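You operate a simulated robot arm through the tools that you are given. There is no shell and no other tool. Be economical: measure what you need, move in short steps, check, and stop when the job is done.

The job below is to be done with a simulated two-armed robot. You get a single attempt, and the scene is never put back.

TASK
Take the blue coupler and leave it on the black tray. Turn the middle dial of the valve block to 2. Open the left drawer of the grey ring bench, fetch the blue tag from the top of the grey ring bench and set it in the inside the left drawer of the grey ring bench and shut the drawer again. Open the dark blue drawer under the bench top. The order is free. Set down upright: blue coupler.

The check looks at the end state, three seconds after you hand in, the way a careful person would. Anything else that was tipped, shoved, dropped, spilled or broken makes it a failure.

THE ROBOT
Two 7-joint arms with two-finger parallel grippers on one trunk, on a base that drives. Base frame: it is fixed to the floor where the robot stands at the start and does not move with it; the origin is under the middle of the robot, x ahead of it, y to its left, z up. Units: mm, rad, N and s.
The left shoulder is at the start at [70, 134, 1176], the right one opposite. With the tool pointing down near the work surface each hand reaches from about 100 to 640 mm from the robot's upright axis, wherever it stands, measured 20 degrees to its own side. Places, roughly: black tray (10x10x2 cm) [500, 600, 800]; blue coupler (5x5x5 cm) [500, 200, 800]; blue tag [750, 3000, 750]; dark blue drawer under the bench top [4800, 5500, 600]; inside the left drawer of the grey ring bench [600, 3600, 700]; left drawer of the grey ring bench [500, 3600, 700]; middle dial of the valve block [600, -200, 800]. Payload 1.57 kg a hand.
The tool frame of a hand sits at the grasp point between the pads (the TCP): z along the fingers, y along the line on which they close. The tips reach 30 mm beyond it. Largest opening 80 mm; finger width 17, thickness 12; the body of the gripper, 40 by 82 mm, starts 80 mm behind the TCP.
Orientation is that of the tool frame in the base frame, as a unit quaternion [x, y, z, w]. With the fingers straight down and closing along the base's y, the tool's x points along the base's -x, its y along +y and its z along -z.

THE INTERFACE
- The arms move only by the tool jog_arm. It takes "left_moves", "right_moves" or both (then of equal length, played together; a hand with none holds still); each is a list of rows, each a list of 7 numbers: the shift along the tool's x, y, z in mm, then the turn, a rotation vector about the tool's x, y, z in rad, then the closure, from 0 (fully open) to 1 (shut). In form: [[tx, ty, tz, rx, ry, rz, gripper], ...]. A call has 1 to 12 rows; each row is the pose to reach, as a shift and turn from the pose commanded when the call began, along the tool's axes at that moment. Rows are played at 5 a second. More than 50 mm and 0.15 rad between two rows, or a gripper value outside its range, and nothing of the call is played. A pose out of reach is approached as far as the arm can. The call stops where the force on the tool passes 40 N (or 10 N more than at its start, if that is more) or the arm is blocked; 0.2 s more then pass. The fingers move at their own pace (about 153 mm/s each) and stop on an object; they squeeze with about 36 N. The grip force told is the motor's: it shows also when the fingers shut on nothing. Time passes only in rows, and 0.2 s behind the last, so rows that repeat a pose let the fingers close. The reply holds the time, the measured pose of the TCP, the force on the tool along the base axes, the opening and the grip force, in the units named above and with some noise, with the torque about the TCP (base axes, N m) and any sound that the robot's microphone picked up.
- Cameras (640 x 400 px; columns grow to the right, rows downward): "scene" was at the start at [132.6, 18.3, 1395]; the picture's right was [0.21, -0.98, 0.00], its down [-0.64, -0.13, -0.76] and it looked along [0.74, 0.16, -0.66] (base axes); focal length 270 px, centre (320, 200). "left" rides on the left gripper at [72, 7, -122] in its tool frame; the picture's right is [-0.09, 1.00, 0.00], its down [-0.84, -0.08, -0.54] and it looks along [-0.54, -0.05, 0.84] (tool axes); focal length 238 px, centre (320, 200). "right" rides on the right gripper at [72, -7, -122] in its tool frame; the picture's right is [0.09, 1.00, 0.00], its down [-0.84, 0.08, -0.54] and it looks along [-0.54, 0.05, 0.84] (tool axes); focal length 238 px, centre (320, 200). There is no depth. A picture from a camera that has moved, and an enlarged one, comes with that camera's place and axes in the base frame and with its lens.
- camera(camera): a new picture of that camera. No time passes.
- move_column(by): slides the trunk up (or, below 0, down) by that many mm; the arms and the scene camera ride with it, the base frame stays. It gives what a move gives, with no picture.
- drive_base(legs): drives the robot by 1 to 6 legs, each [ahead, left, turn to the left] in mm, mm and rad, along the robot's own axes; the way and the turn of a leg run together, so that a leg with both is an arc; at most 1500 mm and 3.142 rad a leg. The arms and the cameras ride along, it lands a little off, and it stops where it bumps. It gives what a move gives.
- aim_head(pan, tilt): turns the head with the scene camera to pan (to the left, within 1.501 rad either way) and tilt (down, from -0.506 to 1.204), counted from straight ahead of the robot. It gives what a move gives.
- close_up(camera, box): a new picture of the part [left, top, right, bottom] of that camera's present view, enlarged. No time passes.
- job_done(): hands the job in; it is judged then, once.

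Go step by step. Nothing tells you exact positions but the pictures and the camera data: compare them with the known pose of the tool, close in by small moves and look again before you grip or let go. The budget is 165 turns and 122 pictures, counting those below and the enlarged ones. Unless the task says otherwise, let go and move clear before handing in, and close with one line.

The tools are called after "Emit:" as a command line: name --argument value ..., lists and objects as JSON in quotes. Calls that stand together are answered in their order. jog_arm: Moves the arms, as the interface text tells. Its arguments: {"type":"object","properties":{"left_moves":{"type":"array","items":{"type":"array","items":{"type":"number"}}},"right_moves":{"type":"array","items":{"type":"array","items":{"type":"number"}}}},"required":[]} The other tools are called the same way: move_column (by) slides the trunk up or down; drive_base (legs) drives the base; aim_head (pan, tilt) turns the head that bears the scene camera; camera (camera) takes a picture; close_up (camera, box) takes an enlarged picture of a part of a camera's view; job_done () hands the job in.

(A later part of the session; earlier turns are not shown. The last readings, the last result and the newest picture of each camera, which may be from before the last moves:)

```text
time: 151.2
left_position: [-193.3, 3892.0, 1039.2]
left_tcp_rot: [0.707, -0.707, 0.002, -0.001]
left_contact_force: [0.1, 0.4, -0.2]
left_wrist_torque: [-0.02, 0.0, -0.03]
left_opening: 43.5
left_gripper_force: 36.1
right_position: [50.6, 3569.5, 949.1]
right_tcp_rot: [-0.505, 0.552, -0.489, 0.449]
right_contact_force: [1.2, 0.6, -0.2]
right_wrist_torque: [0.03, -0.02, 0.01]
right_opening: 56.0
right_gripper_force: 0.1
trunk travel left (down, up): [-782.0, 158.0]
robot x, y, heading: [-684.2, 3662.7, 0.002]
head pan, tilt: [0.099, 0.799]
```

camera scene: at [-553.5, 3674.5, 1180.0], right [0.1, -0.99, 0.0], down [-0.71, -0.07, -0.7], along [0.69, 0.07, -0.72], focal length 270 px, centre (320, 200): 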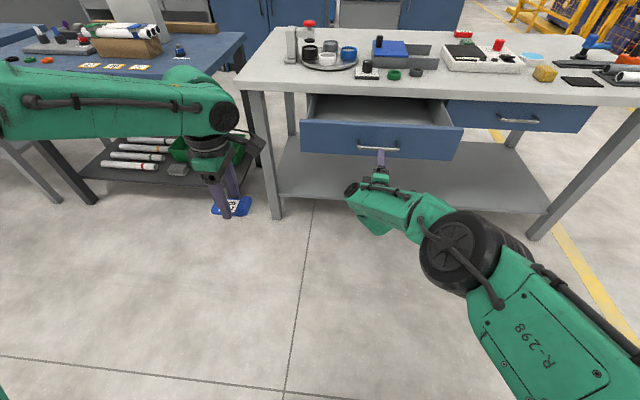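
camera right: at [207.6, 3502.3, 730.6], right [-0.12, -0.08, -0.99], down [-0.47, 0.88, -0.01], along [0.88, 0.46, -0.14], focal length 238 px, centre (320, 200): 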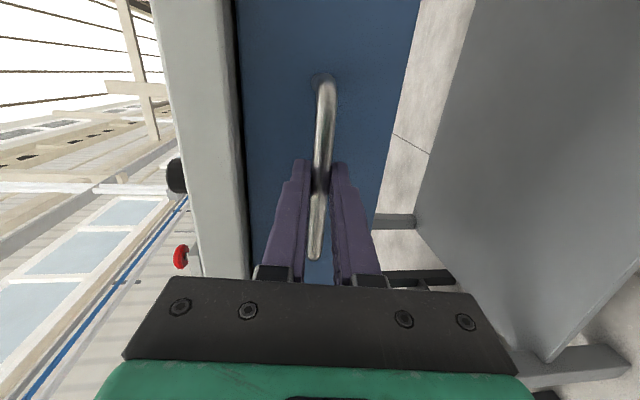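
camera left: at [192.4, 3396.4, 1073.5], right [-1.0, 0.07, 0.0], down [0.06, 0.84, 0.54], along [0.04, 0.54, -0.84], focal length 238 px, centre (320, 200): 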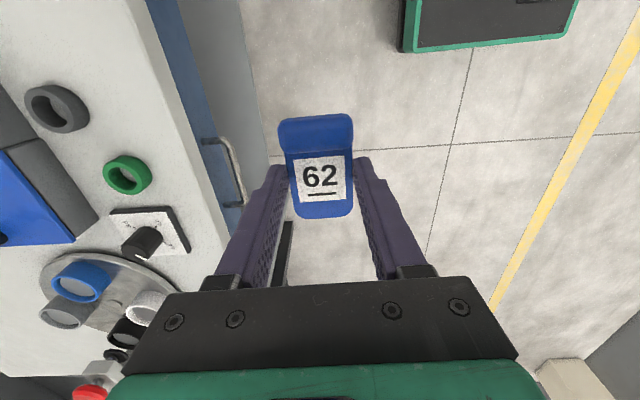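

Emit:
drive_base --legs '[[0, -300, 0], [435, 0, 0]]'

Emit:
camera --camera "left"

Emit:
camera --camera "scene"

```text
time: 155.5
left_position: [238.3, 3585.7, 1039.1]
left_tcp_rot: [0.707, -0.707, 0.002, 0.0]
left_contact_force: [0.9, 0.1, -1.5]
left_wrist_torque: [0.01, 0.0, 0.01]
left_opening: 43.5
left_gripper_force: 36.1
right_position: [482.5, 3264.4, 949.9]
right_tcp_rot: [-0.503, 0.552, -0.49, 0.449]
right_contact_force: [0.5, 0.7, -0.4]
right_wrist_torque: [0.0, 0.0, 0.04]
right_opening: 55.8
right_gripper_force: 0.1
trunk travel left (down, up): [-782.0, 158.0]
robot x, y, heading: [-250.6, 3360.7, -0.003]
head pan, tilt: [0.099, 0.799]
```

```text
62 pictures are left
camera left: at [231.9, 3514.5, 1162.1], right [-1.0, 0.09, -0.01], down [0.07, 0.84, 0.54], along [0.05, 0.54, -0.84], focal length 238 px, centre (320, 200)
```

left: 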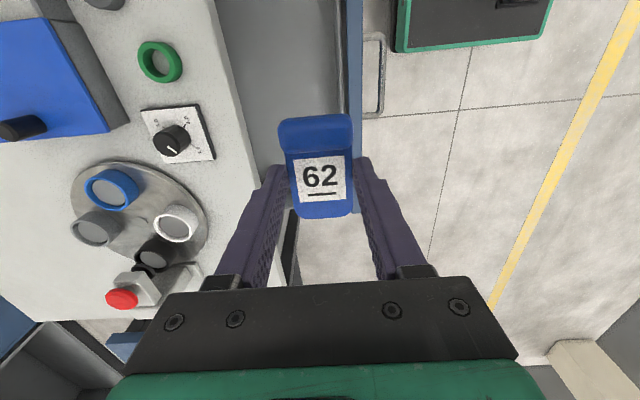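

```text
61 pictures are left
camera scene: at [-121.0, 3369.7, 1420.1], right [0.1, -1.0, 0.0], down [-0.71, -0.07, -0.7], along [0.69, 0.07, -0.72], focal length 270 px, centre (320, 200)
```

scene: 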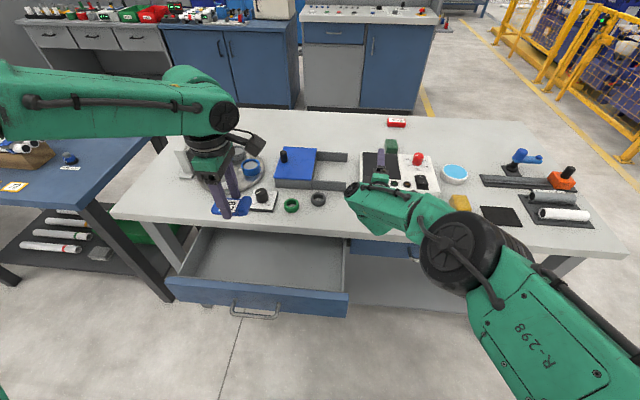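

The tag hangs over the drawer, which spans y 3330–3818 and x about 185–348. I move 22 mm forward and lower partway.

Emit:
jog_arm --left_moves '[[0, -11, 40, 0, 0, 0, 1], [0, -22, 80, 0, 0, 0, 1], [0, -22, 125, 0, 0, 0, 1], [0, -22, 170, 0, 0, 0, 1], [0, -22, 215, 0, 0, 0, 1]]'

Emit:
camera --camera "left"

Emit:
camera --camera "scene"

```text
time: 156.7
left_position: [229.7, 3599.7, 859.9]
left_tcp_rot: [-0.707, 0.708, -0.003, 0.001]
left_contact_force: [-0.7, -1.0, -0.5]
left_wrist_torque: [-0.02, 0.01, -0.02]
left_opening: 43.3
left_gripper_force: 36.3
left hand out of reach, approached as far as the arm can: row 4, 5
right_position: [482.9, 3265.7, 949.7]
right_tcp_rot: [-0.503, 0.552, -0.489, 0.449]
right_contact_force: [0.2, -0.8, -0.3]
right_wrist_torque: [-0.01, 0.0, 0.02]
right_opening: 56.2
right_gripper_force: 0.0
trunk travel left (down, up): [-782.0, 158.0]
robot x, y, heading: [-249.2, 3359.0, -0.008]
head pan, tilt: [0.099, 0.799]
```

```text
60 pictures are left
camera left: at [222.3, 3527.5, 982.2], right [-1.0, 0.09, -0.01], down [0.07, 0.84, 0.54], along [0.05, 0.54, -0.84], focal length 238 px, centre (320, 200)
```

left: 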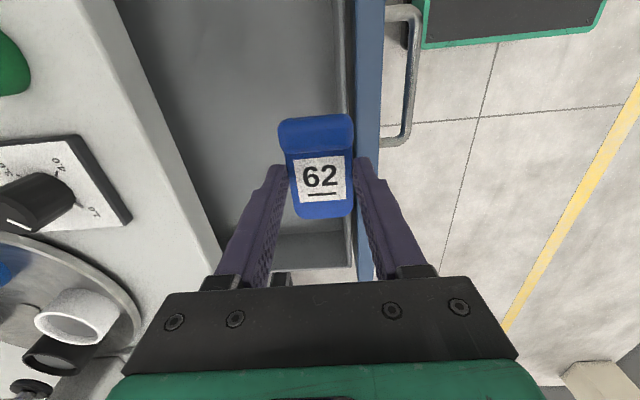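

```text
59 pictures are left
camera scene: at [-120.2, 3370.1, 1420.0], right [0.1, -1.0, 0.0], down [-0.71, -0.07, -0.7], along [0.69, 0.07, -0.72], focal length 270 px, centre (320, 200)
```

scene: 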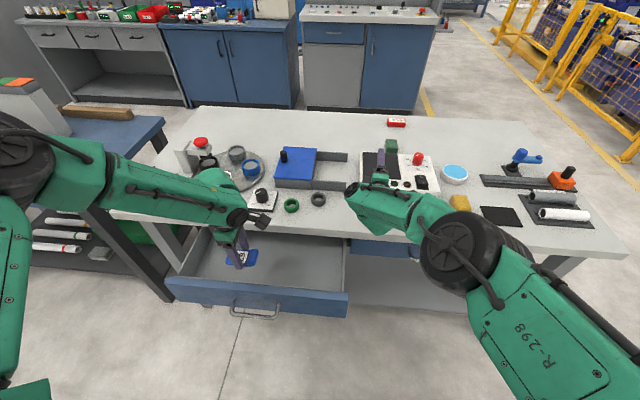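

The roll joint limits again, so I roll the left hand back 90° here (well above the drawer); the tag's long side will then lie along x.

Emit:
jog_arm --left_moves '[[0, 0, -10, 0, 0, 0.14, 1], [0, 0, -20, 0, 0, 0.28, 1], [0, 0, -20, 0, 0, 0.42, 1], [0, 0, -20, 0, 0, 0.56, 1], [0, 0, -20, 0, 0, 0.7, 1], [0, 0, -20, 0, 0, 0.84, 1], [0, 0, -20, 0, 0, 0.98, 1], [0, 0, -20, 0, 0, 1.12, 1], [0, 0, -20, 0, 0, 1.26, 1], [0, 0, -20, 0, 0, 1.4, 1], [0, 0, -20, 0, 0, 1.54, 1], [0, 0, -20, 0, 0, 1.57, 1]]'

Emit:
camera --camera "left"

```text
time: 159.3
left_position: [229.5, 3599.2, 877.8]
left_tcp_rot: [0.001, 1.0, -0.001, 0.003]
left_contact_force: [0.1, -0.9, -0.4]
left_wrist_torque: [0.06, 0.01, 0.0]
left_opening: 43.4
left_gripper_force: 35.4
right_position: [483.9, 3264.5, 948.6]
right_tcp_rot: [-0.503, 0.552, -0.49, 0.449]
right_contact_force: [-0.2, 1.4, 0.9]
right_wrist_torque: [-0.01, -0.01, 0.01]
right_opening: 56.0
right_gripper_force: 0.0
trunk travel left (down, up): [-782.0, 158.0]
robot x, y, heading: [-248.0, 3361.1, -0.0]
head pan, tilt: [0.099, 0.799]
```

```text
58 pictures are left
camera left: at [157.5, 3606.7, 1000.6], right [0.09, 1.0, 0.0], down [0.83, -0.08, 0.55], along [0.54, -0.05, -0.84], focal length 238 px, centre (320, 200)
```

left: 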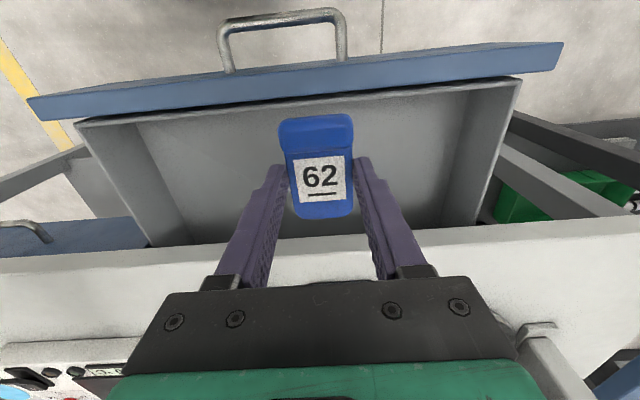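

Clear view now: the drawer opening spans x ≈ 200–335. I move 38 mm forward and lower to just above the drawer floor.

Emit:
jog_arm --left_moves '[[-19, 0, 0, 0, 0, 0, 1], [-38, 0, 20, 0, 0, 0, 1], [-38, 0, 60, 0, 0, 0, 1], [-38, 0, 100, 0, 0, 0, 1], [-38, 0, 130, 0, 0, 0, 1]]'

Emit:
camera --camera "left"

Emit:
camera --camera "scene"

```text
time: 160.5
left_position: [210.6, 3620.9, 834.8]
left_tcp_rot: [0.0, 1.0, -0.002, 0.003]
left_contact_force: [0.3, -0.1, -0.3]
left_wrist_torque: [0.02, 0.01, -0.02]
left_opening: 43.3
left_gripper_force: 35.8
left hand out of reach, approached as far as the arm can: row 2, 3, 4, 5
right_position: [483.1, 3264.1, 949.1]
right_tcp_rot: [-0.503, 0.553, -0.489, 0.449]
right_contact_force: [-0.2, 0.8, 0.3]
right_wrist_torque: [0.01, 0.0, -0.03]
right_opening: 56.1
right_gripper_force: 0.0
trunk travel left (down, up): [-782.0, 158.0]
robot x, y, heading: [-251.2, 3361.1, 0.004]
head pan, tilt: [0.099, 0.799]
```

```text
57 pictures are left
camera left: at [137.8, 3627.2, 956.6], right [0.09, 1.0, 0.0], down [0.83, -0.08, 0.55], along [0.54, -0.05, -0.84], focal length 238 px, centre (320, 200)
```

left: 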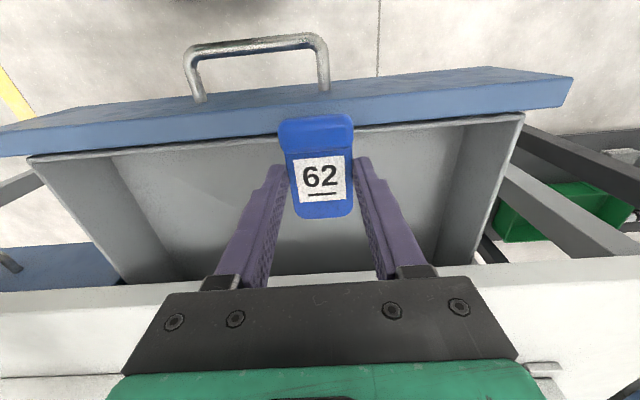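

```text
56 pictures are left
camera scene: at [-120.0, 3370.0, 1419.9], right [0.1, -1.0, 0.0], down [-0.71, -0.07, -0.7], along [0.69, 0.07, -0.72], focal length 270 px, centre (320, 200)
```

scene: 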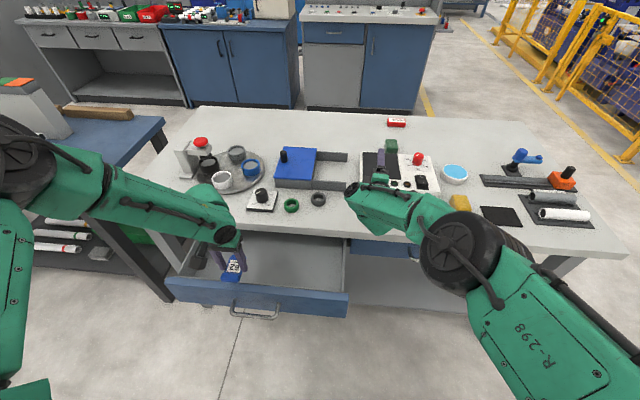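

The left arm runs out of downward reach at this trunk height, so I raise and retract the right hand, then lower the trunk.

Emit:
jog_arm --left_moves '[[0, 0, -20, 0, 0, 0, 1], [-15, 0, -45, 0, 0, 0, 1], [-30, 0, -70, 0, 0, 0, 1], [-45, 0, -80, 0, 0, 0, 1], [-58, 0, -80, 0, 0, 0, 1]]' --right_moves '[[0, -40, 0, 0, 0, 0, 0.3], [0, -80, -20, 0, 0, 0, 0.3], [0, -120, -40, 0, 0, 0, 0.3], [0, -160, -60, 0, 0, 0, 0.3], [0, -190, -90, 0, 0, 0, 0.3]]'

```text
time: 161.7
left_position: [266.2, 3620.1, 914.3]
left_tcp_rot: [0.0, 1.0, -0.002, 0.002]
left_contact_force: [-0.2, -0.4, 0.0]
left_wrist_torque: [0.02, 0.01, -0.02]
left_opening: 43.7
left_gripper_force: 35.8
right_position: [413.7, 3271.0, 1151.9]
right_tcp_rot: [-0.503, 0.552, -0.489, 0.45]
right_contact_force: [0.2, 0.2, 0.6]
right_wrist_torque: [0.0, 0.0, -0.03]
right_opening: 55.9
right_gripper_force: 0.1
trunk travel left (down, up): [-782.0, 158.0]
robot x, y, heading: [-251.7, 3359.1, 0.003]
head pan, tilt: [0.099, 0.799]
```

Emit:
move_column --by -160

Emit:
camera --camera "left"

Emit:
camera --camera "scene"

```text
time: 163.6
left_position: [267.2, 3620.7, 752.7]
left_tcp_rot: [0.0, 1.0, -0.001, 0.002]
left_contact_force: [0.0, -0.2, -0.4]
left_wrist_torque: [-0.01, -0.03, -0.01]
left_opening: 43.8
left_gripper_force: 35.3
right_position: [414.7, 3271.3, 990.8]
right_tcp_rot: [-0.504, 0.553, -0.489, 0.449]
right_contact_force: [0.4, -0.2, -0.1]
right_wrist_torque: [0.0, 0.02, -0.01]
right_opening: 56.1
right_gripper_force: 0.1
trunk travel left (down, up): [-622.0, 318.0]
robot x, y, heading: [-249.3, 3363.6, -0.0]
head pan, tilt: [0.099, 0.799]
```

```text
55 pictures are left
camera left: at [195.1, 3626.7, 875.8], right [0.09, 1.0, 0.0], down [0.83, -0.08, 0.55], along [0.54, -0.05, -0.84], focal length 238 px, centre (320, 200)
```

left: 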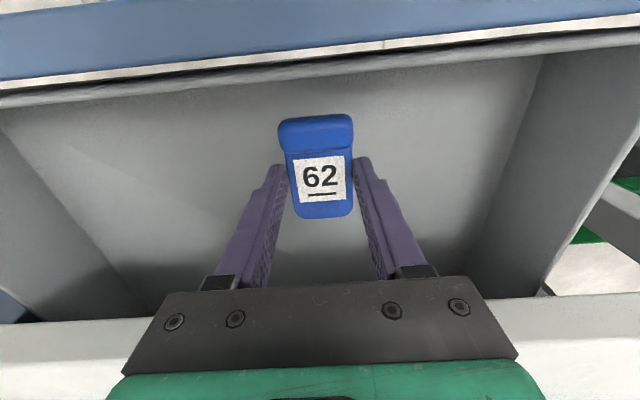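

```text
54 pictures are left
camera scene: at [-119.9, 3369.7, 1260.0], right [0.1, -1.0, 0.0], down [-0.71, -0.07, -0.7], along [0.69, 0.07, -0.72], focal length 270 px, centre (320, 200)
```

scene: 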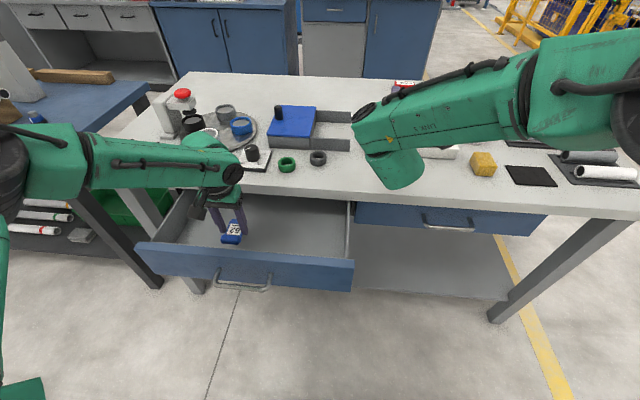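

Emit:
move_column --by -30

Emit:
move_column --by -10

Emit:
close_up --camera "scene" --box '[140, 120, 300, 250]'

Emit:
camera --camera "left"

```text
time: 164.3
left_position: [266.7, 3620.7, 723.6]
left_tcp_rot: [0.0, 1.0, -0.001, 0.003]
left_contact_force: [0.3, 0.3, -0.3]
left_wrist_torque: [0.0, -0.03, 0.0]
left_opening: 43.5
left_gripper_force: 35.4
right_position: [415.2, 3270.2, 960.1]
right_tcp_rot: [-0.504, 0.552, -0.489, 0.45]
right_contact_force: [-0.1, 0.5, -0.5]
right_wrist_torque: [-0.03, 0.02, 0.01]
right_opening: 56.0
right_gripper_force: 0.2
trunk travel left (down, up): [-592.0, 348.0]
robot x, y, heading: [-251.2, 3360.7, -0.001]
head pan, tilt: [0.099, 0.799]
```

```text
time: 164.9
left_position: [266.3, 3619.9, 713.6]
left_tcp_rot: [0.0, 1.0, -0.002, 0.002]
left_contact_force: [-0.5, 0.4, 0.3]
left_wrist_torque: [-0.04, -0.04, 0.01]
left_opening: 43.6
left_gripper_force: 36.2
right_position: [416.1, 3270.6, 950.1]
right_tcp_rot: [-0.504, 0.552, -0.489, 0.45]
right_contact_force: [-0.2, -0.3, -0.4]
right_wrist_torque: [-0.01, -0.03, 0.01]
right_opening: 56.2
right_gripper_force: 0.0
trunk travel left (down, up): [-582.0, 358.0]
robot x, y, heading: [-250.1, 3361.4, -0.0]
head pan, tilt: [0.099, 0.799]
```

```text
3.08 times, centred on (220, 185) of scene
camera zoom: at [-120.0, 3369.7, 1219.9], right [0.1, -1.0, 0.0], down [-0.71, -0.07, -0.7], along [0.69, 0.07, -0.72], focal length 830 px, centre (628, 246)
```

zoom: 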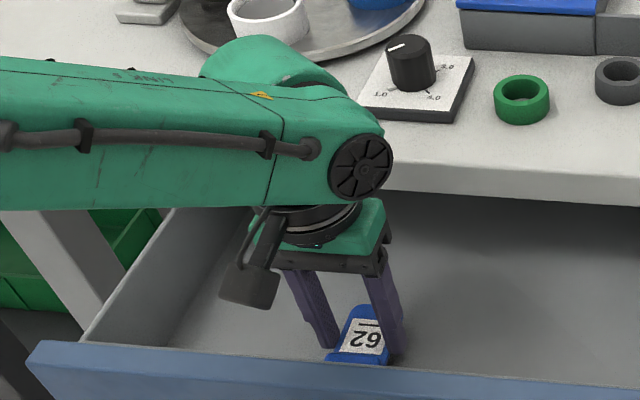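

```text
52 pictures are left
camera left: at [195.1, 3626.7, 835.8], right [0.09, 1.0, 0.0], down [0.83, -0.08, 0.55], along [0.54, -0.05, -0.84], focal length 238 px, centre (320, 200)
```

left: 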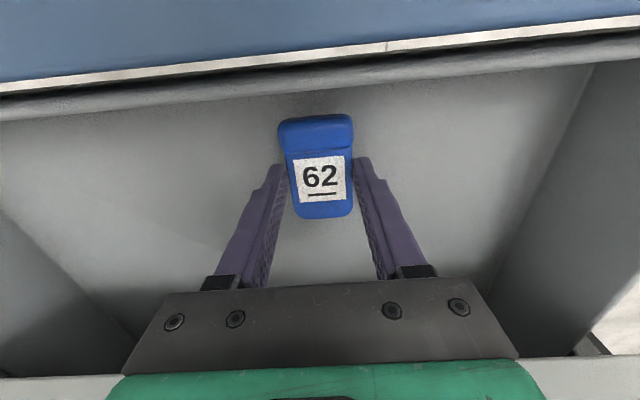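

Emit:
move_column --by -8

Emit:
move_column --by -6

Emit:
camera --camera "left"

```text
time: 165.5
left_position: [266.5, 3621.0, 705.6]
left_tcp_rot: [0.0, 1.0, -0.003, 0.002]
left_contact_force: [-0.5, 0.4, -0.6]
left_wrist_torque: [0.03, 0.0, 0.02]
left_opening: 43.5
left_gripper_force: 35.9
right_position: [415.8, 3270.9, 942.9]
right_tcp_rot: [-0.503, 0.553, -0.489, 0.45]
right_contact_force: [-0.3, -0.3, -0.9]
right_wrist_torque: [-0.02, -0.01, -0.02]
right_opening: 56.1
right_gripper_force: 0.0
trunk travel left (down, up): [-574.0, 366.0]
robot x, y, heading: [-248.7, 3363.0, -0.004]
head pan, tilt: [0.099, 0.799]
```

```text
time: 166.0
left_position: [266.6, 3619.3, 700.1]
left_tcp_rot: [0.0, 1.0, -0.002, 0.003]
left_contact_force: [0.2, -0.3, -1.2]
left_wrist_torque: [-0.02, 0.0, -0.01]
left_opening: 43.4
left_gripper_force: 35.8
right_position: [416.6, 3269.8, 936.8]
right_tcp_rot: [-0.504, 0.552, -0.489, 0.45]
right_contact_force: [-0.3, 0.0, 0.4]
right_wrist_torque: [0.01, -0.05, -0.01]
right_opening: 55.8
right_gripper_force: 0.1
trunk travel left (down, up): [-568.0, 372.0]
robot x, y, heading: [-254.4, 3358.4, 0.001]
head pan, tilt: [0.099, 0.799]
```

```text
51 pictures are left
camera left: at [195.1, 3626.7, 821.8], right [0.09, 1.0, 0.0], down [0.83, -0.08, 0.55], along [0.54, -0.05, -0.84], focal length 238 px, centre (320, 200)
```

left: 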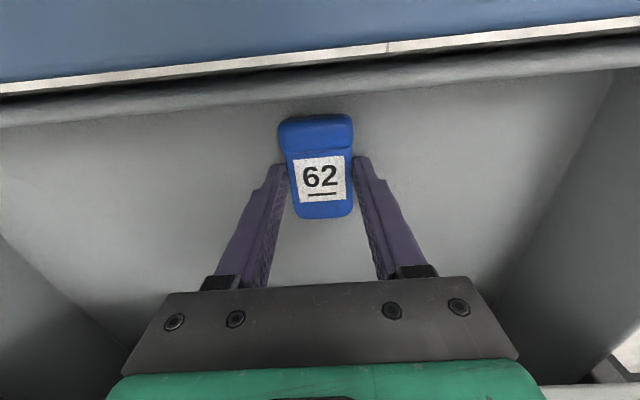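

Emit:
move_column --by -6

Emit:
move_column --by -6

Emit:
close_up --camera "scene" --box '[140, 100, 300, 230]'

```text
time: 166.6
left_position: [266.1, 3619.9, 698.6]
left_tcp_rot: [-0.001, 1.0, 0.0, 0.007]
left_contact_force: [0.4, 5.1, 27.1]
left_wrist_torque: [0.4, 0.64, -0.07]
left_opening: 44.0
left_gripper_force: 35.9
right_position: [412.6, 3269.8, 933.0]
right_tcp_rot: [-0.502, 0.552, -0.49, 0.451]
right_contact_force: [-0.2, -0.5, 0.4]
right_wrist_torque: [0.03, -0.02, -0.02]
right_opening: 55.6
right_gripper_force: 0.1
trunk travel left (down, up): [-562.0, 378.0]
robot x, y, heading: [-253.1, 3359.6, -0.007]
head pan, tilt: [0.099, 0.799]
```

```text
time: 166.9
left_position: [269.9, 3620.0, 697.6]
left_tcp_rot: [-0.001, 1.0, -0.001, 0.01]
left_contact_force: [0.8, 0.6, 18.6]
left_wrist_torque: [0.09, 0.6, 0.04]
left_opening: 43.9
left_gripper_force: 36.1
right_position: [414.1, 3270.7, 929.7]
right_tcp_rot: [-0.503, 0.552, -0.489, 0.45]
right_contact_force: [0.6, 0.7, 0.1]
right_wrist_torque: [-0.01, 0.0, 0.02]
right_opening: 56.2
right_gripper_force: 0.0
trunk travel left (down, up): [-561.0, 379.0]
robot x, y, heading: [-248.7, 3357.9, 0.0]
head pan, tilt: [0.099, 0.799]
stopped: the force on the tool passed its limit (the readings are from after the stop); the commanded pose is now the measured one
```

```text
3.08 times, centred on (220, 165) of scene
camera zoom: at [-121.2, 3369.0, 1198.6], right [0.1, -1.0, 0.0], down [-0.71, -0.07, -0.7], along [0.69, 0.07, -0.72], focal length 830 px, centre (628, 308)
```

zoom: 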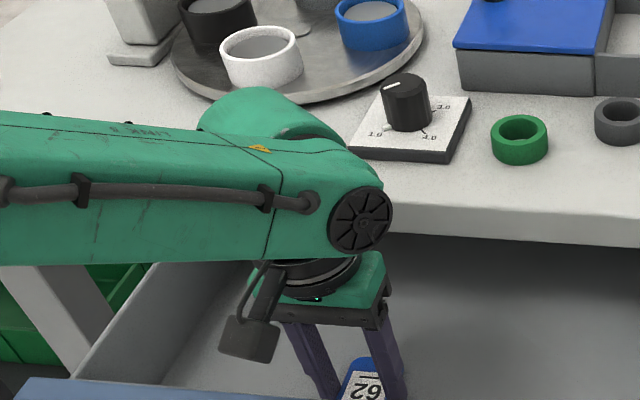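

The tag touches the drawer floor. I ease up 3 mm, open the fingers partly and lift with the trunk.

Emit:
move_column --by 3

Emit:
jog_arm --left_moves '[[0, 0, 0, 0, 0, 0, 0.2], [0, 0, 0, 0, 0, 0, 0.2]]'

Emit:
move_column --by 60

Emit:
camera --camera "left"

```text
time: 167.4
left_position: [268.5, 3620.6, 698.0]
left_tcp_rot: [0.0, 1.0, -0.001, 0.006]
left_contact_force: [-1.5, -2.5, 4.6]
left_wrist_torque: [0.02, 0.06, 0.05]
left_opening: 43.2
left_gripper_force: 36.0
right_position: [416.2, 3271.0, 932.9]
right_tcp_rot: [-0.503, 0.552, -0.489, 0.45]
right_contact_force: [-0.1, -0.6, -0.6]
right_wrist_torque: [0.01, 0.03, 0.0]
right_opening: 56.2
right_gripper_force: 0.1
trunk travel left (down, up): [-564.0, 376.0]
robot x, y, heading: [-250.4, 3360.1, -0.001]
head pan, tilt: [0.099, 0.799]
```

```text
time: 168.0
left_position: [267.7, 3619.3, 698.2]
left_tcp_rot: [0.0, 1.0, 0.0, 0.007]
left_contact_force: [-1.0, -1.2, 2.4]
left_wrist_torque: [0.07, -0.01, 0.06]
left_opening: 63.7
left_gripper_force: 0.0
right_position: [416.1, 3270.7, 933.8]
right_tcp_rot: [-0.503, 0.552, -0.489, 0.45]
right_contact_force: [0.0, 0.2, 0.0]
right_wrist_torque: [0.03, -0.03, -0.01]
right_opening: 55.9
right_gripper_force: 0.0
trunk travel left (down, up): [-564.0, 376.0]
robot x, y, heading: [-250.6, 3364.9, 0.001]
head pan, tilt: [0.099, 0.799]
```

```text
time: 169.0
left_position: [268.8, 3620.5, 758.4]
left_tcp_rot: [0.0, 1.0, -0.001, 0.006]
left_contact_force: [0.1, -0.1, -0.2]
left_wrist_torque: [0.01, 0.0, 0.02]
left_opening: 64.0
left_gripper_force: 0.1
right_position: [416.3, 3271.3, 992.6]
right_tcp_rot: [-0.504, 0.552, -0.489, 0.45]
right_contact_force: [0.8, -1.2, 0.9]
right_wrist_torque: [0.01, -0.03, -0.01]
right_opening: 55.8
right_gripper_force: 0.0
trunk travel left (down, up): [-624.0, 316.0]
robot x, y, heading: [-252.3, 3361.3, 0.006]
head pan, tilt: [0.099, 0.799]
```

```text
49 pictures are left
camera left: at [196.7, 3627.3, 879.6], right [0.09, 1.0, 0.0], down [0.83, -0.08, 0.55], along [0.55, -0.05, -0.83], focal length 238 px, centre (320, 200)
```

left: 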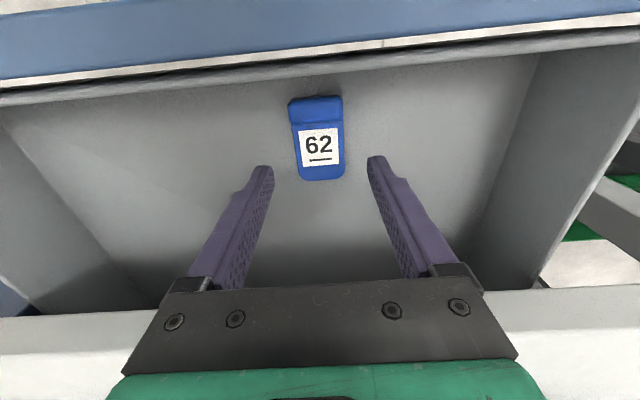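

The tag lies flat in the left drawer. To shut it I'll back off, tilt the left hand forward with fingers closed, and push on the handle bar by driving.

Emit:
move_column --by 140

Emit:
drive_base --legs '[[-330, -45, 0]]'

Emit:
jog_arm --left_moves '[[0, 0, 0, 0, -0.13, 0, 1], [0, 0, 0, 0, -0.26, 0, 1], [0, 0, 0, 0, -0.39, 0, 1], [0, 0, 0, 0, -0.52, 0, 1], [0, 0, 0, 0, -0.63, 0, 1], [0, 0, 0, 0, -0.63, 0, 1]]'

Emit:
camera --camera "left"

```text
time: 170.7
left_position: [268.9, 3620.8, 898.6]
left_tcp_rot: [-0.001, 1.0, 0.0, 0.006]
left_contact_force: [1.0, 0.8, 0.0]
left_wrist_torque: [0.0, 0.02, 0.0]
left_opening: 64.1
left_gripper_force: 0.0
right_position: [415.4, 3270.2, 1132.4]
right_tcp_rot: [-0.505, 0.552, -0.489, 0.45]
right_contact_force: [-0.6, 0.4, -0.8]
right_wrist_torque: [0.02, -0.03, 0.04]
right_opening: 55.7
right_gripper_force: 0.1
trunk travel left (down, up): [-764.0, 176.0]
robot x, y, heading: [-250.2, 3362.9, 0.0]
head pan, tilt: [0.099, 0.799]
```

```text
time: 172.9
left_position: [-56.8, 3577.2, 898.1]
left_tcp_rot: [-0.001, 1.0, -0.001, 0.005]
left_contact_force: [0.3, 0.3, 0.2]
left_wrist_torque: [0.02, 0.03, -0.01]
left_opening: 63.9
left_gripper_force: 0.1
right_position: [90.6, 3226.5, 1131.3]
right_tcp_rot: [-0.504, 0.552, -0.489, 0.449]
right_contact_force: [-0.2, -0.3, 0.7]
right_wrist_torque: [-0.02, -0.02, 0.01]
right_opening: 56.1
right_gripper_force: 0.0
trunk travel left (down, up): [-764.0, 176.0]
robot x, y, heading: [-575.6, 3314.2, -0.001]
head pan, tilt: [0.099, 0.799]
```

```text
time: 174.3
left_position: [-56.4, 3576.3, 898.7]
left_tcp_rot: [-0.001, 0.949, 0.0, 0.316]
left_contact_force: [0.5, 0.1, -0.4]
left_wrist_torque: [0.02, -0.03, -0.02]
left_opening: 0.0
left_gripper_force: 21.3
right_position: [89.0, 3226.6, 1132.7]
right_tcp_rot: [-0.503, 0.552, -0.49, 0.45]
right_contact_force: [-0.9, 0.8, -0.1]
right_wrist_torque: [0.03, -0.02, 0.02]
right_opening: 56.0
right_gripper_force: 0.1
trunk travel left (down, up): [-764.0, 176.0]
robot x, y, heading: [-578.1, 3319.4, 0.005]
head pan, tilt: [0.099, 0.799]
```

```text
48 pictures are left
camera left: at [-187.7, 3582.4, 953.3], right [0.07, 1.0, 0.05], down [0.35, -0.07, 0.94], along [0.94, -0.05, -0.35], focal length 238 px, centre (320, 200)
```

left: 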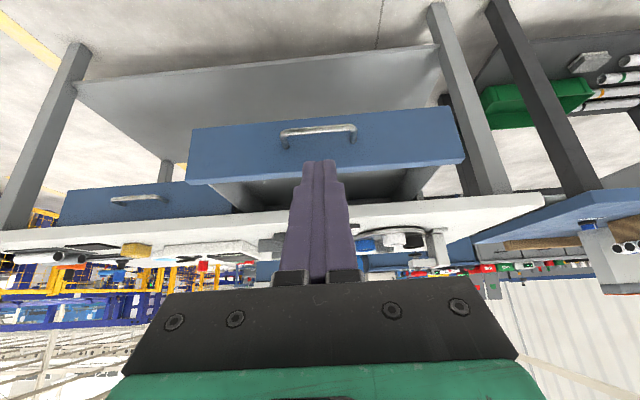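

Aligned with the handle. I lower the trunk so the fingertips reach just below bar height and check.

Emit:
move_column --by -176

Emit:
drive_base --legs '[[140, -5, 0]]'

Emit:
camera --camera "left"

Emit:
camera --camera "scene"

```text
time: 176.2
left_position: [-57.8, 3576.9, 722.1]
left_tcp_rot: [0.0, 0.949, -0.001, 0.315]
left_contact_force: [0.2, 0.5, 0.7]
left_wrist_torque: [-0.03, 0.02, 0.02]
left_opening: 0.0
left_gripper_force: 21.7
right_position: [88.2, 3227.5, 956.1]
right_tcp_rot: [-0.503, 0.551, -0.49, 0.45]
right_contact_force: [0.5, 0.5, 1.1]
right_wrist_torque: [0.02, -0.01, 0.0]
right_opening: 56.0
right_gripper_force: 0.2
trunk travel left (down, up): [-588.0, 352.0]
robot x, y, heading: [-580.8, 3316.3, 0.001]
head pan, tilt: [0.099, 0.799]
```

```text
time: 177.6
left_position: [83.9, 3571.7, 722.0]
left_tcp_rot: [-0.001, 0.949, 0.0, 0.316]
left_contact_force: [-0.3, 0.3, -0.1]
left_wrist_torque: [0.01, -0.01, -0.03]
left_opening: 0.1
left_gripper_force: 21.3
right_position: [231.2, 3222.1, 956.9]
right_tcp_rot: [-0.504, 0.552, -0.489, 0.45]
right_contact_force: [0.3, 0.7, 0.2]
right_wrist_torque: [0.0, 0.02, 0.02]
right_opening: 55.8
right_gripper_force: 0.0
trunk travel left (down, up): [-588.0, 352.0]
robot x, y, heading: [-437.5, 3309.6, 0.006]
head pan, tilt: [0.099, 0.799]
```

```text
47 pictures are left
camera left: at [-46.6, 3578.2, 777.4], right [0.07, 1.0, 0.05], down [0.35, -0.08, 0.94], along [0.94, -0.05, -0.35], focal length 238 px, centre (320, 200)
```

left: 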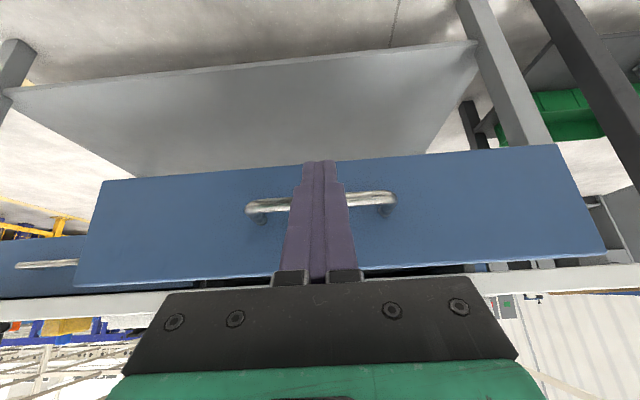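

```text
46 pictures are left
camera scene: at [-305.5, 3320.8, 1225.6], right [0.1, -0.99, 0.0], down [-0.71, -0.07, -0.7], along [0.69, 0.07, -0.72], focal length 270 px, centre (320, 200)
```

scene: 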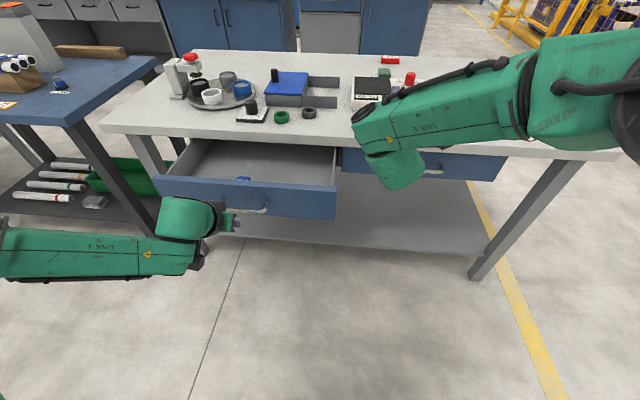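

Finger lies across the bar as planned. I drive forward to push the drawer shut.

Emit:
drive_base --legs '[[228, 0, 0]]'

Emit:
camera --camera "left"

Emit:
camera --camera "scene"

```text
time: 179.3
left_position: [313.1, 3571.6, 721.5]
left_tcp_rot: [-0.001, 0.949, -0.001, 0.316]
left_contact_force: [0.0, -0.1, 0.4]
left_wrist_torque: [0.0, -0.04, -0.02]
left_opening: 0.0
left_gripper_force: 21.6
right_position: [459.8, 3222.3, 955.9]
right_tcp_rot: [-0.503, 0.552, -0.49, 0.45]
right_contact_force: [-0.4, -0.4, 0.1]
right_wrist_torque: [0.01, -0.02, 0.01]
right_opening: 55.9
right_gripper_force: 0.1
trunk travel left (down, up): [-588.0, 352.0]
robot x, y, heading: [-205.8, 3314.5, -0.005]
head pan, tilt: [0.099, 0.799]
```

```text
45 pictures are left
camera left: at [183.7, 3578.0, 777.3], right [0.07, 1.0, 0.05], down [0.35, -0.08, 0.94], along [0.94, -0.05, -0.35], focal length 238 px, centre (320, 200)
```

left: 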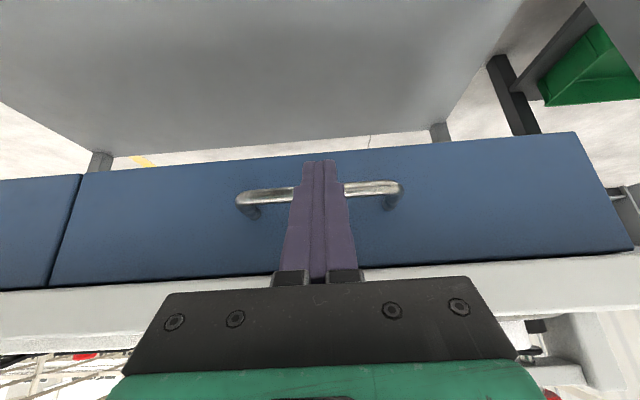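

```text
44 pictures are left
camera scene: at [-75.3, 3320.8, 1225.6], right [0.1, -1.0, 0.0], down [-0.71, -0.07, -0.7], along [0.69, 0.07, -0.72], focal length 270 px, centre (320, 200)
```

scene: 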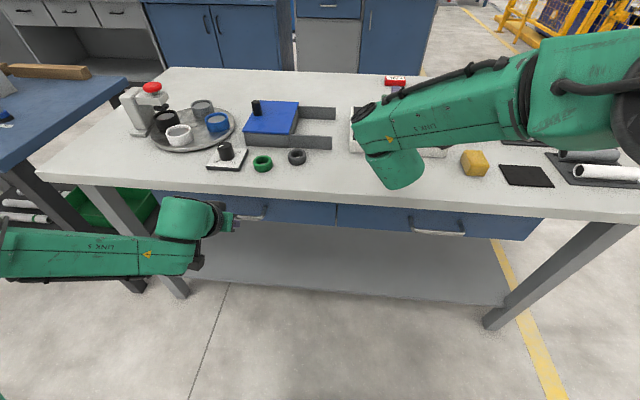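

Almost shut; I push gently a bit more until it meets its stop.

Emit:
drive_base --legs '[[12, 0, 0]]'

Emit:
close_up --camera "left" --box '[0, 130, 200, 300]'

```text
time: 180.1
left_position: [321.9, 3570.9, 720.5]
left_tcp_rot: [-0.001, 0.95, -0.001, 0.312]
left_contact_force: [-23.9, -2.5, -14.8]
left_wrist_torque: [0.16, 0.6, 0.08]
left_opening: 0.0
left_gripper_force: 21.4
right_position: [471.0, 3223.1, 957.7]
right_tcp_rot: [-0.504, 0.551, -0.49, 0.45]
right_contact_force: [0.1, -0.4, 0.0]
right_wrist_torque: [0.0, 0.01, 0.02]
right_opening: 55.9
right_gripper_force: 0.1
trunk travel left (down, up): [-588.0, 352.0]
robot x, y, heading: [-197.8, 3311.4, 0.002]
head pan, tilt: [0.099, 0.799]
```

```text
2.35 times, centred on (100, 215) of left
camera zoom: at [191.9, 3578.3, 775.8], right [0.07, 1.0, 0.05], down [0.35, -0.07, 0.93], along [0.93, -0.05, -0.36], focal length 561 px, centre (838, 165)
```

zoom: 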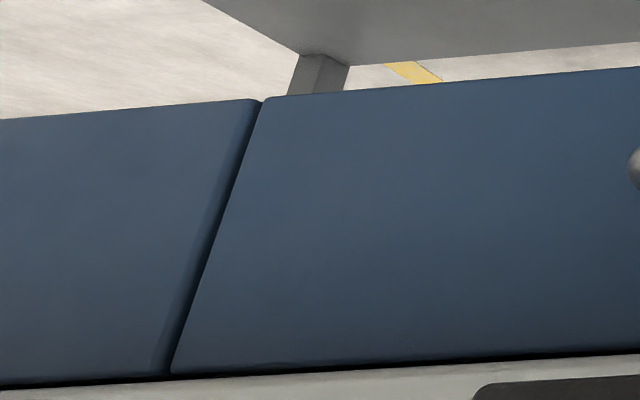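

The drawer is flush and shut. I back off, raise the trunk, and look toward (4800, 5500) for the dark blue drawer.

Emit:
drive_base --legs '[[-300, 0, 0]]'

Emit:
move_column --by 300

Emit:
aim_head --pan 0.4 --tilt 0.2

Emit:
camera --camera "scene"

```text
time: 182.1
left_position: [27.4, 3571.8, 719.7]
left_tcp_rot: [0.0, 0.95, -0.001, 0.312]
left_contact_force: [-0.9, -0.4, 0.1]
left_wrist_torque: [0.0, -0.04, -0.02]
left_opening: 0.1
left_gripper_force: 21.0
right_position: [176.3, 3220.7, 955.4]
right_tcp_rot: [-0.503, 0.552, -0.491, 0.449]
right_contact_force: [0.5, -0.3, 0.5]
right_wrist_torque: [0.0, -0.02, -0.03]
right_opening: 55.8
right_gripper_force: 0.1
trunk travel left (down, up): [-588.0, 352.0]
robot x, y, heading: [-488.2, 3311.3, 0.003]
head pan, tilt: [0.099, 0.799]
```

```text
time: 185.1
left_position: [27.1, 3571.5, 1019.2]
left_tcp_rot: [-0.001, 0.95, -0.001, 0.311]
left_contact_force: [-1.3, -0.2, 0.5]
left_wrist_torque: [-0.02, -0.01, -0.02]
left_opening: 0.0
left_gripper_force: 21.1
right_position: [175.7, 3221.0, 1257.5]
right_tcp_rot: [-0.503, 0.552, -0.49, 0.449]
right_contact_force: [-0.5, -0.1, -0.8]
right_wrist_torque: [0.02, -0.01, 0.0]
right_opening: 55.8
right_gripper_force: 0.1
trunk travel left (down, up): [-888.0, 52.0]
robot x, y, heading: [-493.2, 3311.6, -0.001]
head pan, tilt: [0.099, 0.799]
```

```text
time: 186.1
left_position: [28.2, 3570.7, 1019.3]
left_tcp_rot: [0.0, 0.95, -0.002, 0.312]
left_contact_force: [0.3, 0.2, -1.3]
left_wrist_torque: [0.03, -0.01, 0.0]
left_opening: 0.0
left_gripper_force: 21.7
right_position: [175.5, 3221.3, 1255.8]
right_tcp_rot: [-0.502, 0.554, -0.489, 0.45]
right_contact_force: [0.5, -0.3, 0.2]
right_wrist_torque: [-0.01, -0.02, -0.02]
right_opening: 56.2
right_gripper_force: 0.1
trunk travel left (down, up): [-888.0, 52.0]
robot x, y, heading: [-492.0, 3310.7, 0.003]
head pan, tilt: [0.4, 0.201]
```

```text
42 pictures are left
camera scene: at [-353.8, 3348.9, 1579.2], right [0.39, -0.92, 0.0], down [-0.18, -0.08, -0.98], along [0.9, 0.38, -0.2], focal length 270 px, centre (320, 200)
```

scene: 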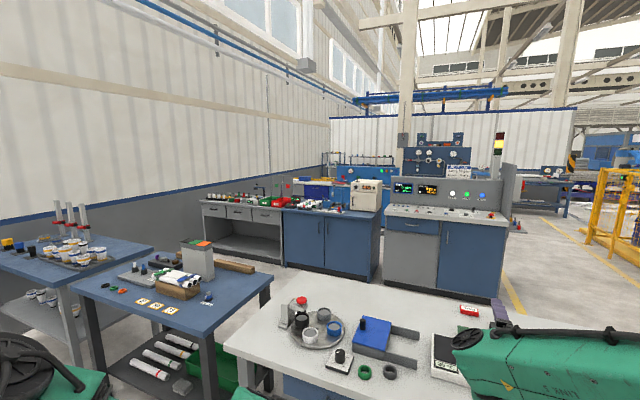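

Emit:
close_up --camera "scene" --box '[260, 120, 420, 220]'

Emit:
close_up --camera "scene" --box '[380, 120, 600, 260]'

```text
4.00 times, centred on (340, 170) of scene
camera zoom: at [-353.8, 3348.9, 1579.2], right [0.39, -0.92, 0.0], down [-0.18, -0.08, -0.98], along [0.9, 0.38, -0.2], focal length 1079 px, centre (240, 320)
```

zoom: 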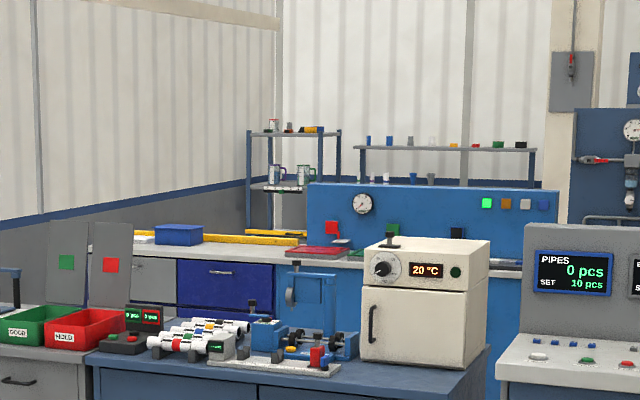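

```text
2.86 times, centred on (490, 190) of scene
camera zoom: at [-353.8, 3348.9, 1579.2], right [0.39, -0.92, 0.0], down [-0.18, -0.08, -0.98], along [0.9, 0.38, -0.2], focal length 771 px, centre (-166, 229)
```

zoom: 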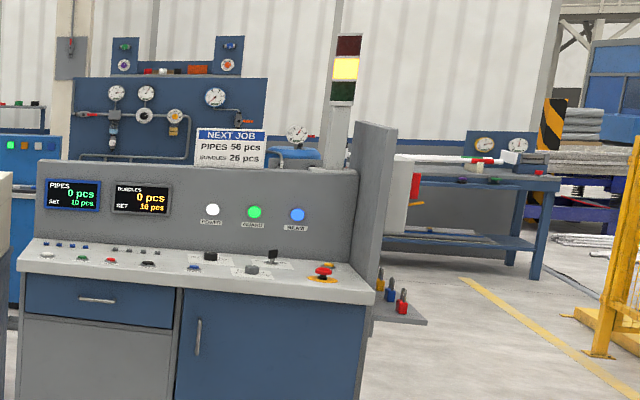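

I can see the dark blue drawer on a bench behind the cabinet row, near (4800, 5560), facing me. I'll go round the right end of the row via the known free corridor at y ≈ 1780.

Emit:
drive_base --legs '[[0, -800, 0], [0, -720, 0], [1480, 0, 0], [1400, 0, 0]]'

Emit:
aim_head --pan 0.5 --tilt 0.3

Emit:
camera --camera "scene"

```text
time: 207.4
left_position: [2883.0, 2179.2, 1019.0]
left_tcp_rot: [-0.031, 0.95, 0.008, 0.311]
left_contact_force: [0.0, -0.1, 0.0]
left_wrist_torque: [-0.01, 0.03, -0.03]
left_opening: 0.0
left_gripper_force: 21.5
right_position: [3055.3, 1840.3, 1256.1]
right_tcp_rot: [-0.521, 0.536, -0.474, 0.465]
right_contact_force: [-0.9, -0.2, 0.7]
right_wrist_torque: [0.03, -0.02, 0.01]
right_opening: 56.2
right_gripper_force: 0.1
trunk travel left (down, up): [-888.0, 52.0]
robot x, y, heading: [2386.0, 1885.8, 0.057]
head pan, tilt: [0.4, 0.201]
```

```text
time: 208.1
left_position: [2884.8, 2178.4, 1019.1]
left_tcp_rot: [-0.031, 0.95, 0.009, 0.311]
left_contact_force: [-0.7, 0.0, 0.1]
left_wrist_torque: [-0.06, 0.02, -0.02]
left_opening: 0.0
left_gripper_force: 21.7
right_position: [3055.0, 1839.9, 1256.6]
right_tcp_rot: [-0.52, 0.536, -0.474, 0.466]
right_contact_force: [0.2, -0.5, 0.4]
right_wrist_torque: [0.0, -0.01, 0.05]
right_opening: 56.2
right_gripper_force: 0.1
trunk travel left (down, up): [-888.0, 52.0]
robot x, y, heading: [2388.9, 1887.1, 0.059]
head pan, tilt: [0.499, 0.3]
```

```text
39 pictures are left
camera scene: at [2513.2, 1941.5, 1570.0], right [0.53, -0.85, 0.0], down [-0.25, -0.16, -0.96], along [0.81, 0.51, -0.3], focal length 270 px, centre (320, 200)
```

scene: 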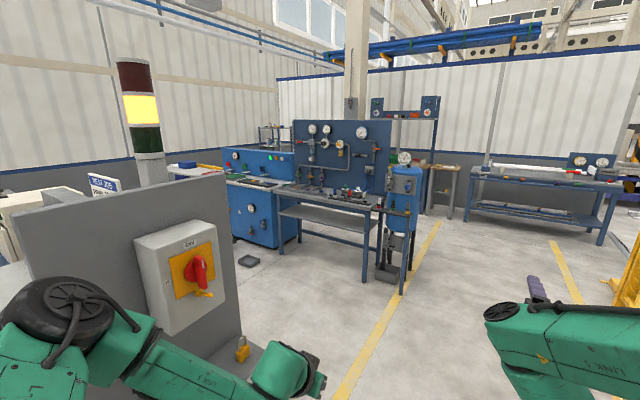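

The aisle behind the row is free between x ≈ 3450 and 4700, with a small item on the floor near (4395, 4085). I correct the heading, retract the right hand and go forward along the corridor.

Emit:
jog_arm --right_moves '[[0, 0, -40, 0, 0, 0, 0.3], [0, 0, -80, 0, 0, 0, 0.3], [0, 0, -120, 0, 0, 0, 0.3]]'

Emit:
drive_base --legs '[[0, -140, -0.059], [1490, 0, 0]]'

Emit:
aim_head --pan 1.2 --tilt 0.4

Emit:
camera --camera "scene"

```text
time: 208.9
left_position: [2882.7, 2179.9, 1019.9]
left_tcp_rot: [-0.032, 0.95, 0.009, 0.312]
left_contact_force: [0.3, -0.5, -1.0]
left_wrist_torque: [-0.05, 0.01, 0.02]
left_opening: 0.0
left_gripper_force: 21.1
right_position: [2935.1, 1842.5, 1272.0]
right_tcp_rot: [-0.52, 0.535, -0.475, 0.466]
right_contact_force: [-0.1, 0.3, 0.0]
right_wrist_torque: [-0.03, -0.01, 0.04]
right_opening: 55.8
right_gripper_force: 0.0
trunk travel left (down, up): [-888.0, 52.0]
robot x, y, heading: [2386.1, 1888.9, 0.061]
head pan, tilt: [0.499, 0.3]
```

```text
time: 217.2
left_position: [4377.2, 2030.5, 1018.7]
left_tcp_rot: [-0.01, 0.95, 0.002, 0.312]
left_contact_force: [-0.4, -1.0, 0.1]
left_wrist_torque: [-0.01, -0.01, 0.02]
left_opening: 0.0
left_gripper_force: 21.0
right_position: [4414.1, 1692.3, 1272.1]
right_tcp_rot: [-0.507, 0.549, -0.486, 0.454]
right_contact_force: [-1.2, 0.1, -0.8]
right_wrist_torque: [0.01, 0.01, -0.01]
right_opening: 55.8
right_gripper_force: 0.0
trunk travel left (down, up): [-888.0, 52.0]
robot x, y, heading: [3866.7, 1769.7, 0.021]
head pan, tilt: [0.499, 0.3]
```

```text
time: 218.2
left_position: [4377.2, 2032.2, 1017.9]
left_tcp_rot: [-0.009, 0.95, 0.002, 0.312]
left_contact_force: [-0.3, -1.1, 0.2]
left_wrist_torque: [0.02, 0.01, -0.02]
left_opening: 0.0
left_gripper_force: 21.2
right_position: [4414.5, 1692.1, 1271.7]
right_tcp_rot: [-0.508, 0.548, -0.485, 0.455]
right_contact_force: [-0.1, -0.1, 0.3]
right_wrist_torque: [0.0, 0.05, 0.02]
right_opening: 56.2
right_gripper_force: 0.0
trunk travel left (down, up): [-888.0, 52.0]
robot x, y, heading: [3864.5, 1767.8, 0.018]
head pan, tilt: [1.201, 0.4]
```

```text
38 pictures are left
camera scene: at [3946.8, 1852.3, 1560.7], right [0.94, -0.35, 0.0], down [-0.14, -0.36, -0.92], along [0.32, 0.86, -0.39], focal length 270 px, centre (320, 200)
```

scene: 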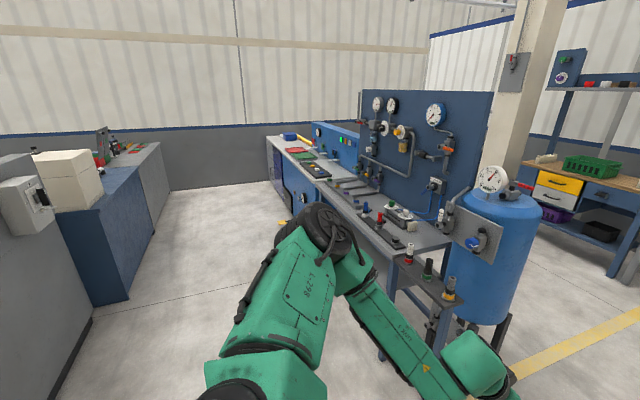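

The aisle is clear. I shift slightly away from the benches and drive left down the aisle toward y ≈ 5300.

Emit:
drive_base --legs '[[-110, 0, -0.018], [0, 1200, 0], [0, 1200, 0]]'

Emit:
aim_head --pan 0.6 --tilt 0.5

Emit:
camera --camera "scene"

```text
time: 230.9
left_position: [4286.7, 4444.9, 1019.5]
left_tcp_rot: [0.006, 0.95, -0.003, 0.312]
left_contact_force: [-0.7, -0.3, 0.1]
left_wrist_torque: [0.01, 0.0, 0.01]
left_opening: 0.1
left_gripper_force: 21.6
right_position: [4315.2, 4104.4, 1271.1]
right_tcp_rot: [-0.5, 0.555, -0.492, 0.447]
right_contact_force: [-0.5, 0.9, -0.3]
right_wrist_torque: [0.0, -0.05, 0.01]
right_opening: 56.1
right_gripper_force: 0.0
trunk travel left (down, up): [-888.0, 52.0]
robot x, y, heading: [3769.1, 4191.4, -0.017]
head pan, tilt: [1.201, 0.4]
```

```text
time: 231.9
left_position: [4288.1, 4445.3, 1019.8]
left_tcp_rot: [0.006, 0.95, -0.003, 0.311]
left_contact_force: [-0.2, -0.1, -0.1]
left_wrist_torque: [-0.01, 0.01, -0.03]
left_opening: 0.0
left_gripper_force: 21.4
right_position: [4315.0, 4105.9, 1272.5]
right_tcp_rot: [-0.5, 0.555, -0.493, 0.445]
right_contact_force: [0.2, 0.2, 0.0]
right_wrist_torque: [-0.02, -0.04, 0.0]
right_opening: 56.4
right_gripper_force: 0.0
trunk travel left (down, up): [-888.0, 52.0]
robot x, y, heading: [3771.0, 4193.3, -0.014]
head pan, tilt: [0.6, 0.499]
```

```text
37 pictures are left
camera scene: at [3893.3, 4243.7, 1551.6], right [0.55, -0.83, 0.0], down [-0.4, -0.27, -0.88], along [0.73, 0.49, -0.48], focal length 270 px, centre (320, 200)
```

scene: 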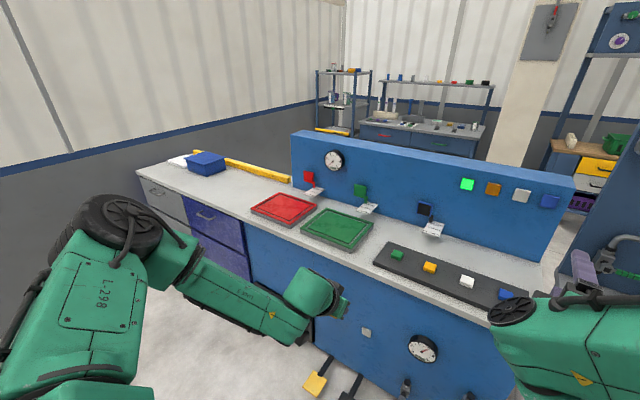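

I see the dark blue drawer with a horizontal handle left of the blue panel bench (about y ≈ 5600). Pedals on the floor near (4534, 4703) stay clear of my path. I continue left.

Emit:
drive_base --legs '[[0, 1150, 0.016]]'

Emit:
aim_head --pan 0.1 --tilt 0.7

Emit:
camera --camera "scene"

```text
time: 237.7
left_position: [4285.1, 5585.4, 1019.8]
left_tcp_rot: [-0.005, 0.95, 0.001, 0.311]
left_contact_force: [0.1, -0.2, 0.0]
left_wrist_torque: [-0.02, 0.03, 0.02]
left_opening: 0.0
left_gripper_force: 21.4
right_position: [4319.3, 5245.5, 1271.7]
right_tcp_rot: [-0.505, 0.551, -0.487, 0.452]
right_contact_force: [-0.7, -0.8, 0.6]
right_wrist_torque: [-0.03, -0.02, -0.02]
right_opening: 56.1
right_gripper_force: 0.1
trunk travel left (down, up): [-888.0, 52.0]
robot x, y, heading: [3767.6, 5320.7, 0.008]
head pan, tilt: [0.6, 0.499]
```

```text
time: 238.6
left_position: [4284.8, 5585.8, 1019.3]
left_tcp_rot: [-0.006, 0.95, 0.001, 0.311]
left_contact_force: [0.0, 0.6, 0.5]
left_wrist_torque: [0.01, 0.02, 0.03]
left_opening: 0.0
left_gripper_force: 21.5
right_position: [4318.6, 5247.6, 1272.4]
right_tcp_rot: [-0.506, 0.55, -0.486, 0.452]
right_contact_force: [-0.5, -0.2, -0.5]
right_wrist_torque: [0.02, -0.04, -0.05]
right_opening: 56.2
right_gripper_force: 0.1
trunk travel left (down, up): [-888.0, 52.0]
robot x, y, heading: [3773.8, 5321.4, 0.01]
head pan, tilt: [0.099, 0.7]
```

```text
36 pictures are left
camera scene: at [3904.8, 5333.1, 1533.9], right [0.11, -0.99, 0.0], down [-0.64, -0.07, -0.77], along [0.76, 0.08, -0.64], focal length 270 px, centre (320, 200)
```

scene: 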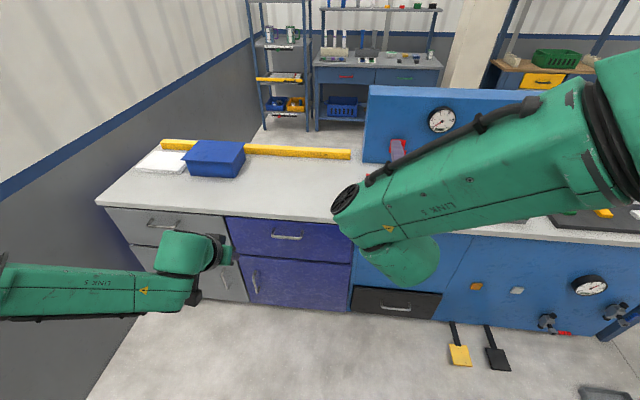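

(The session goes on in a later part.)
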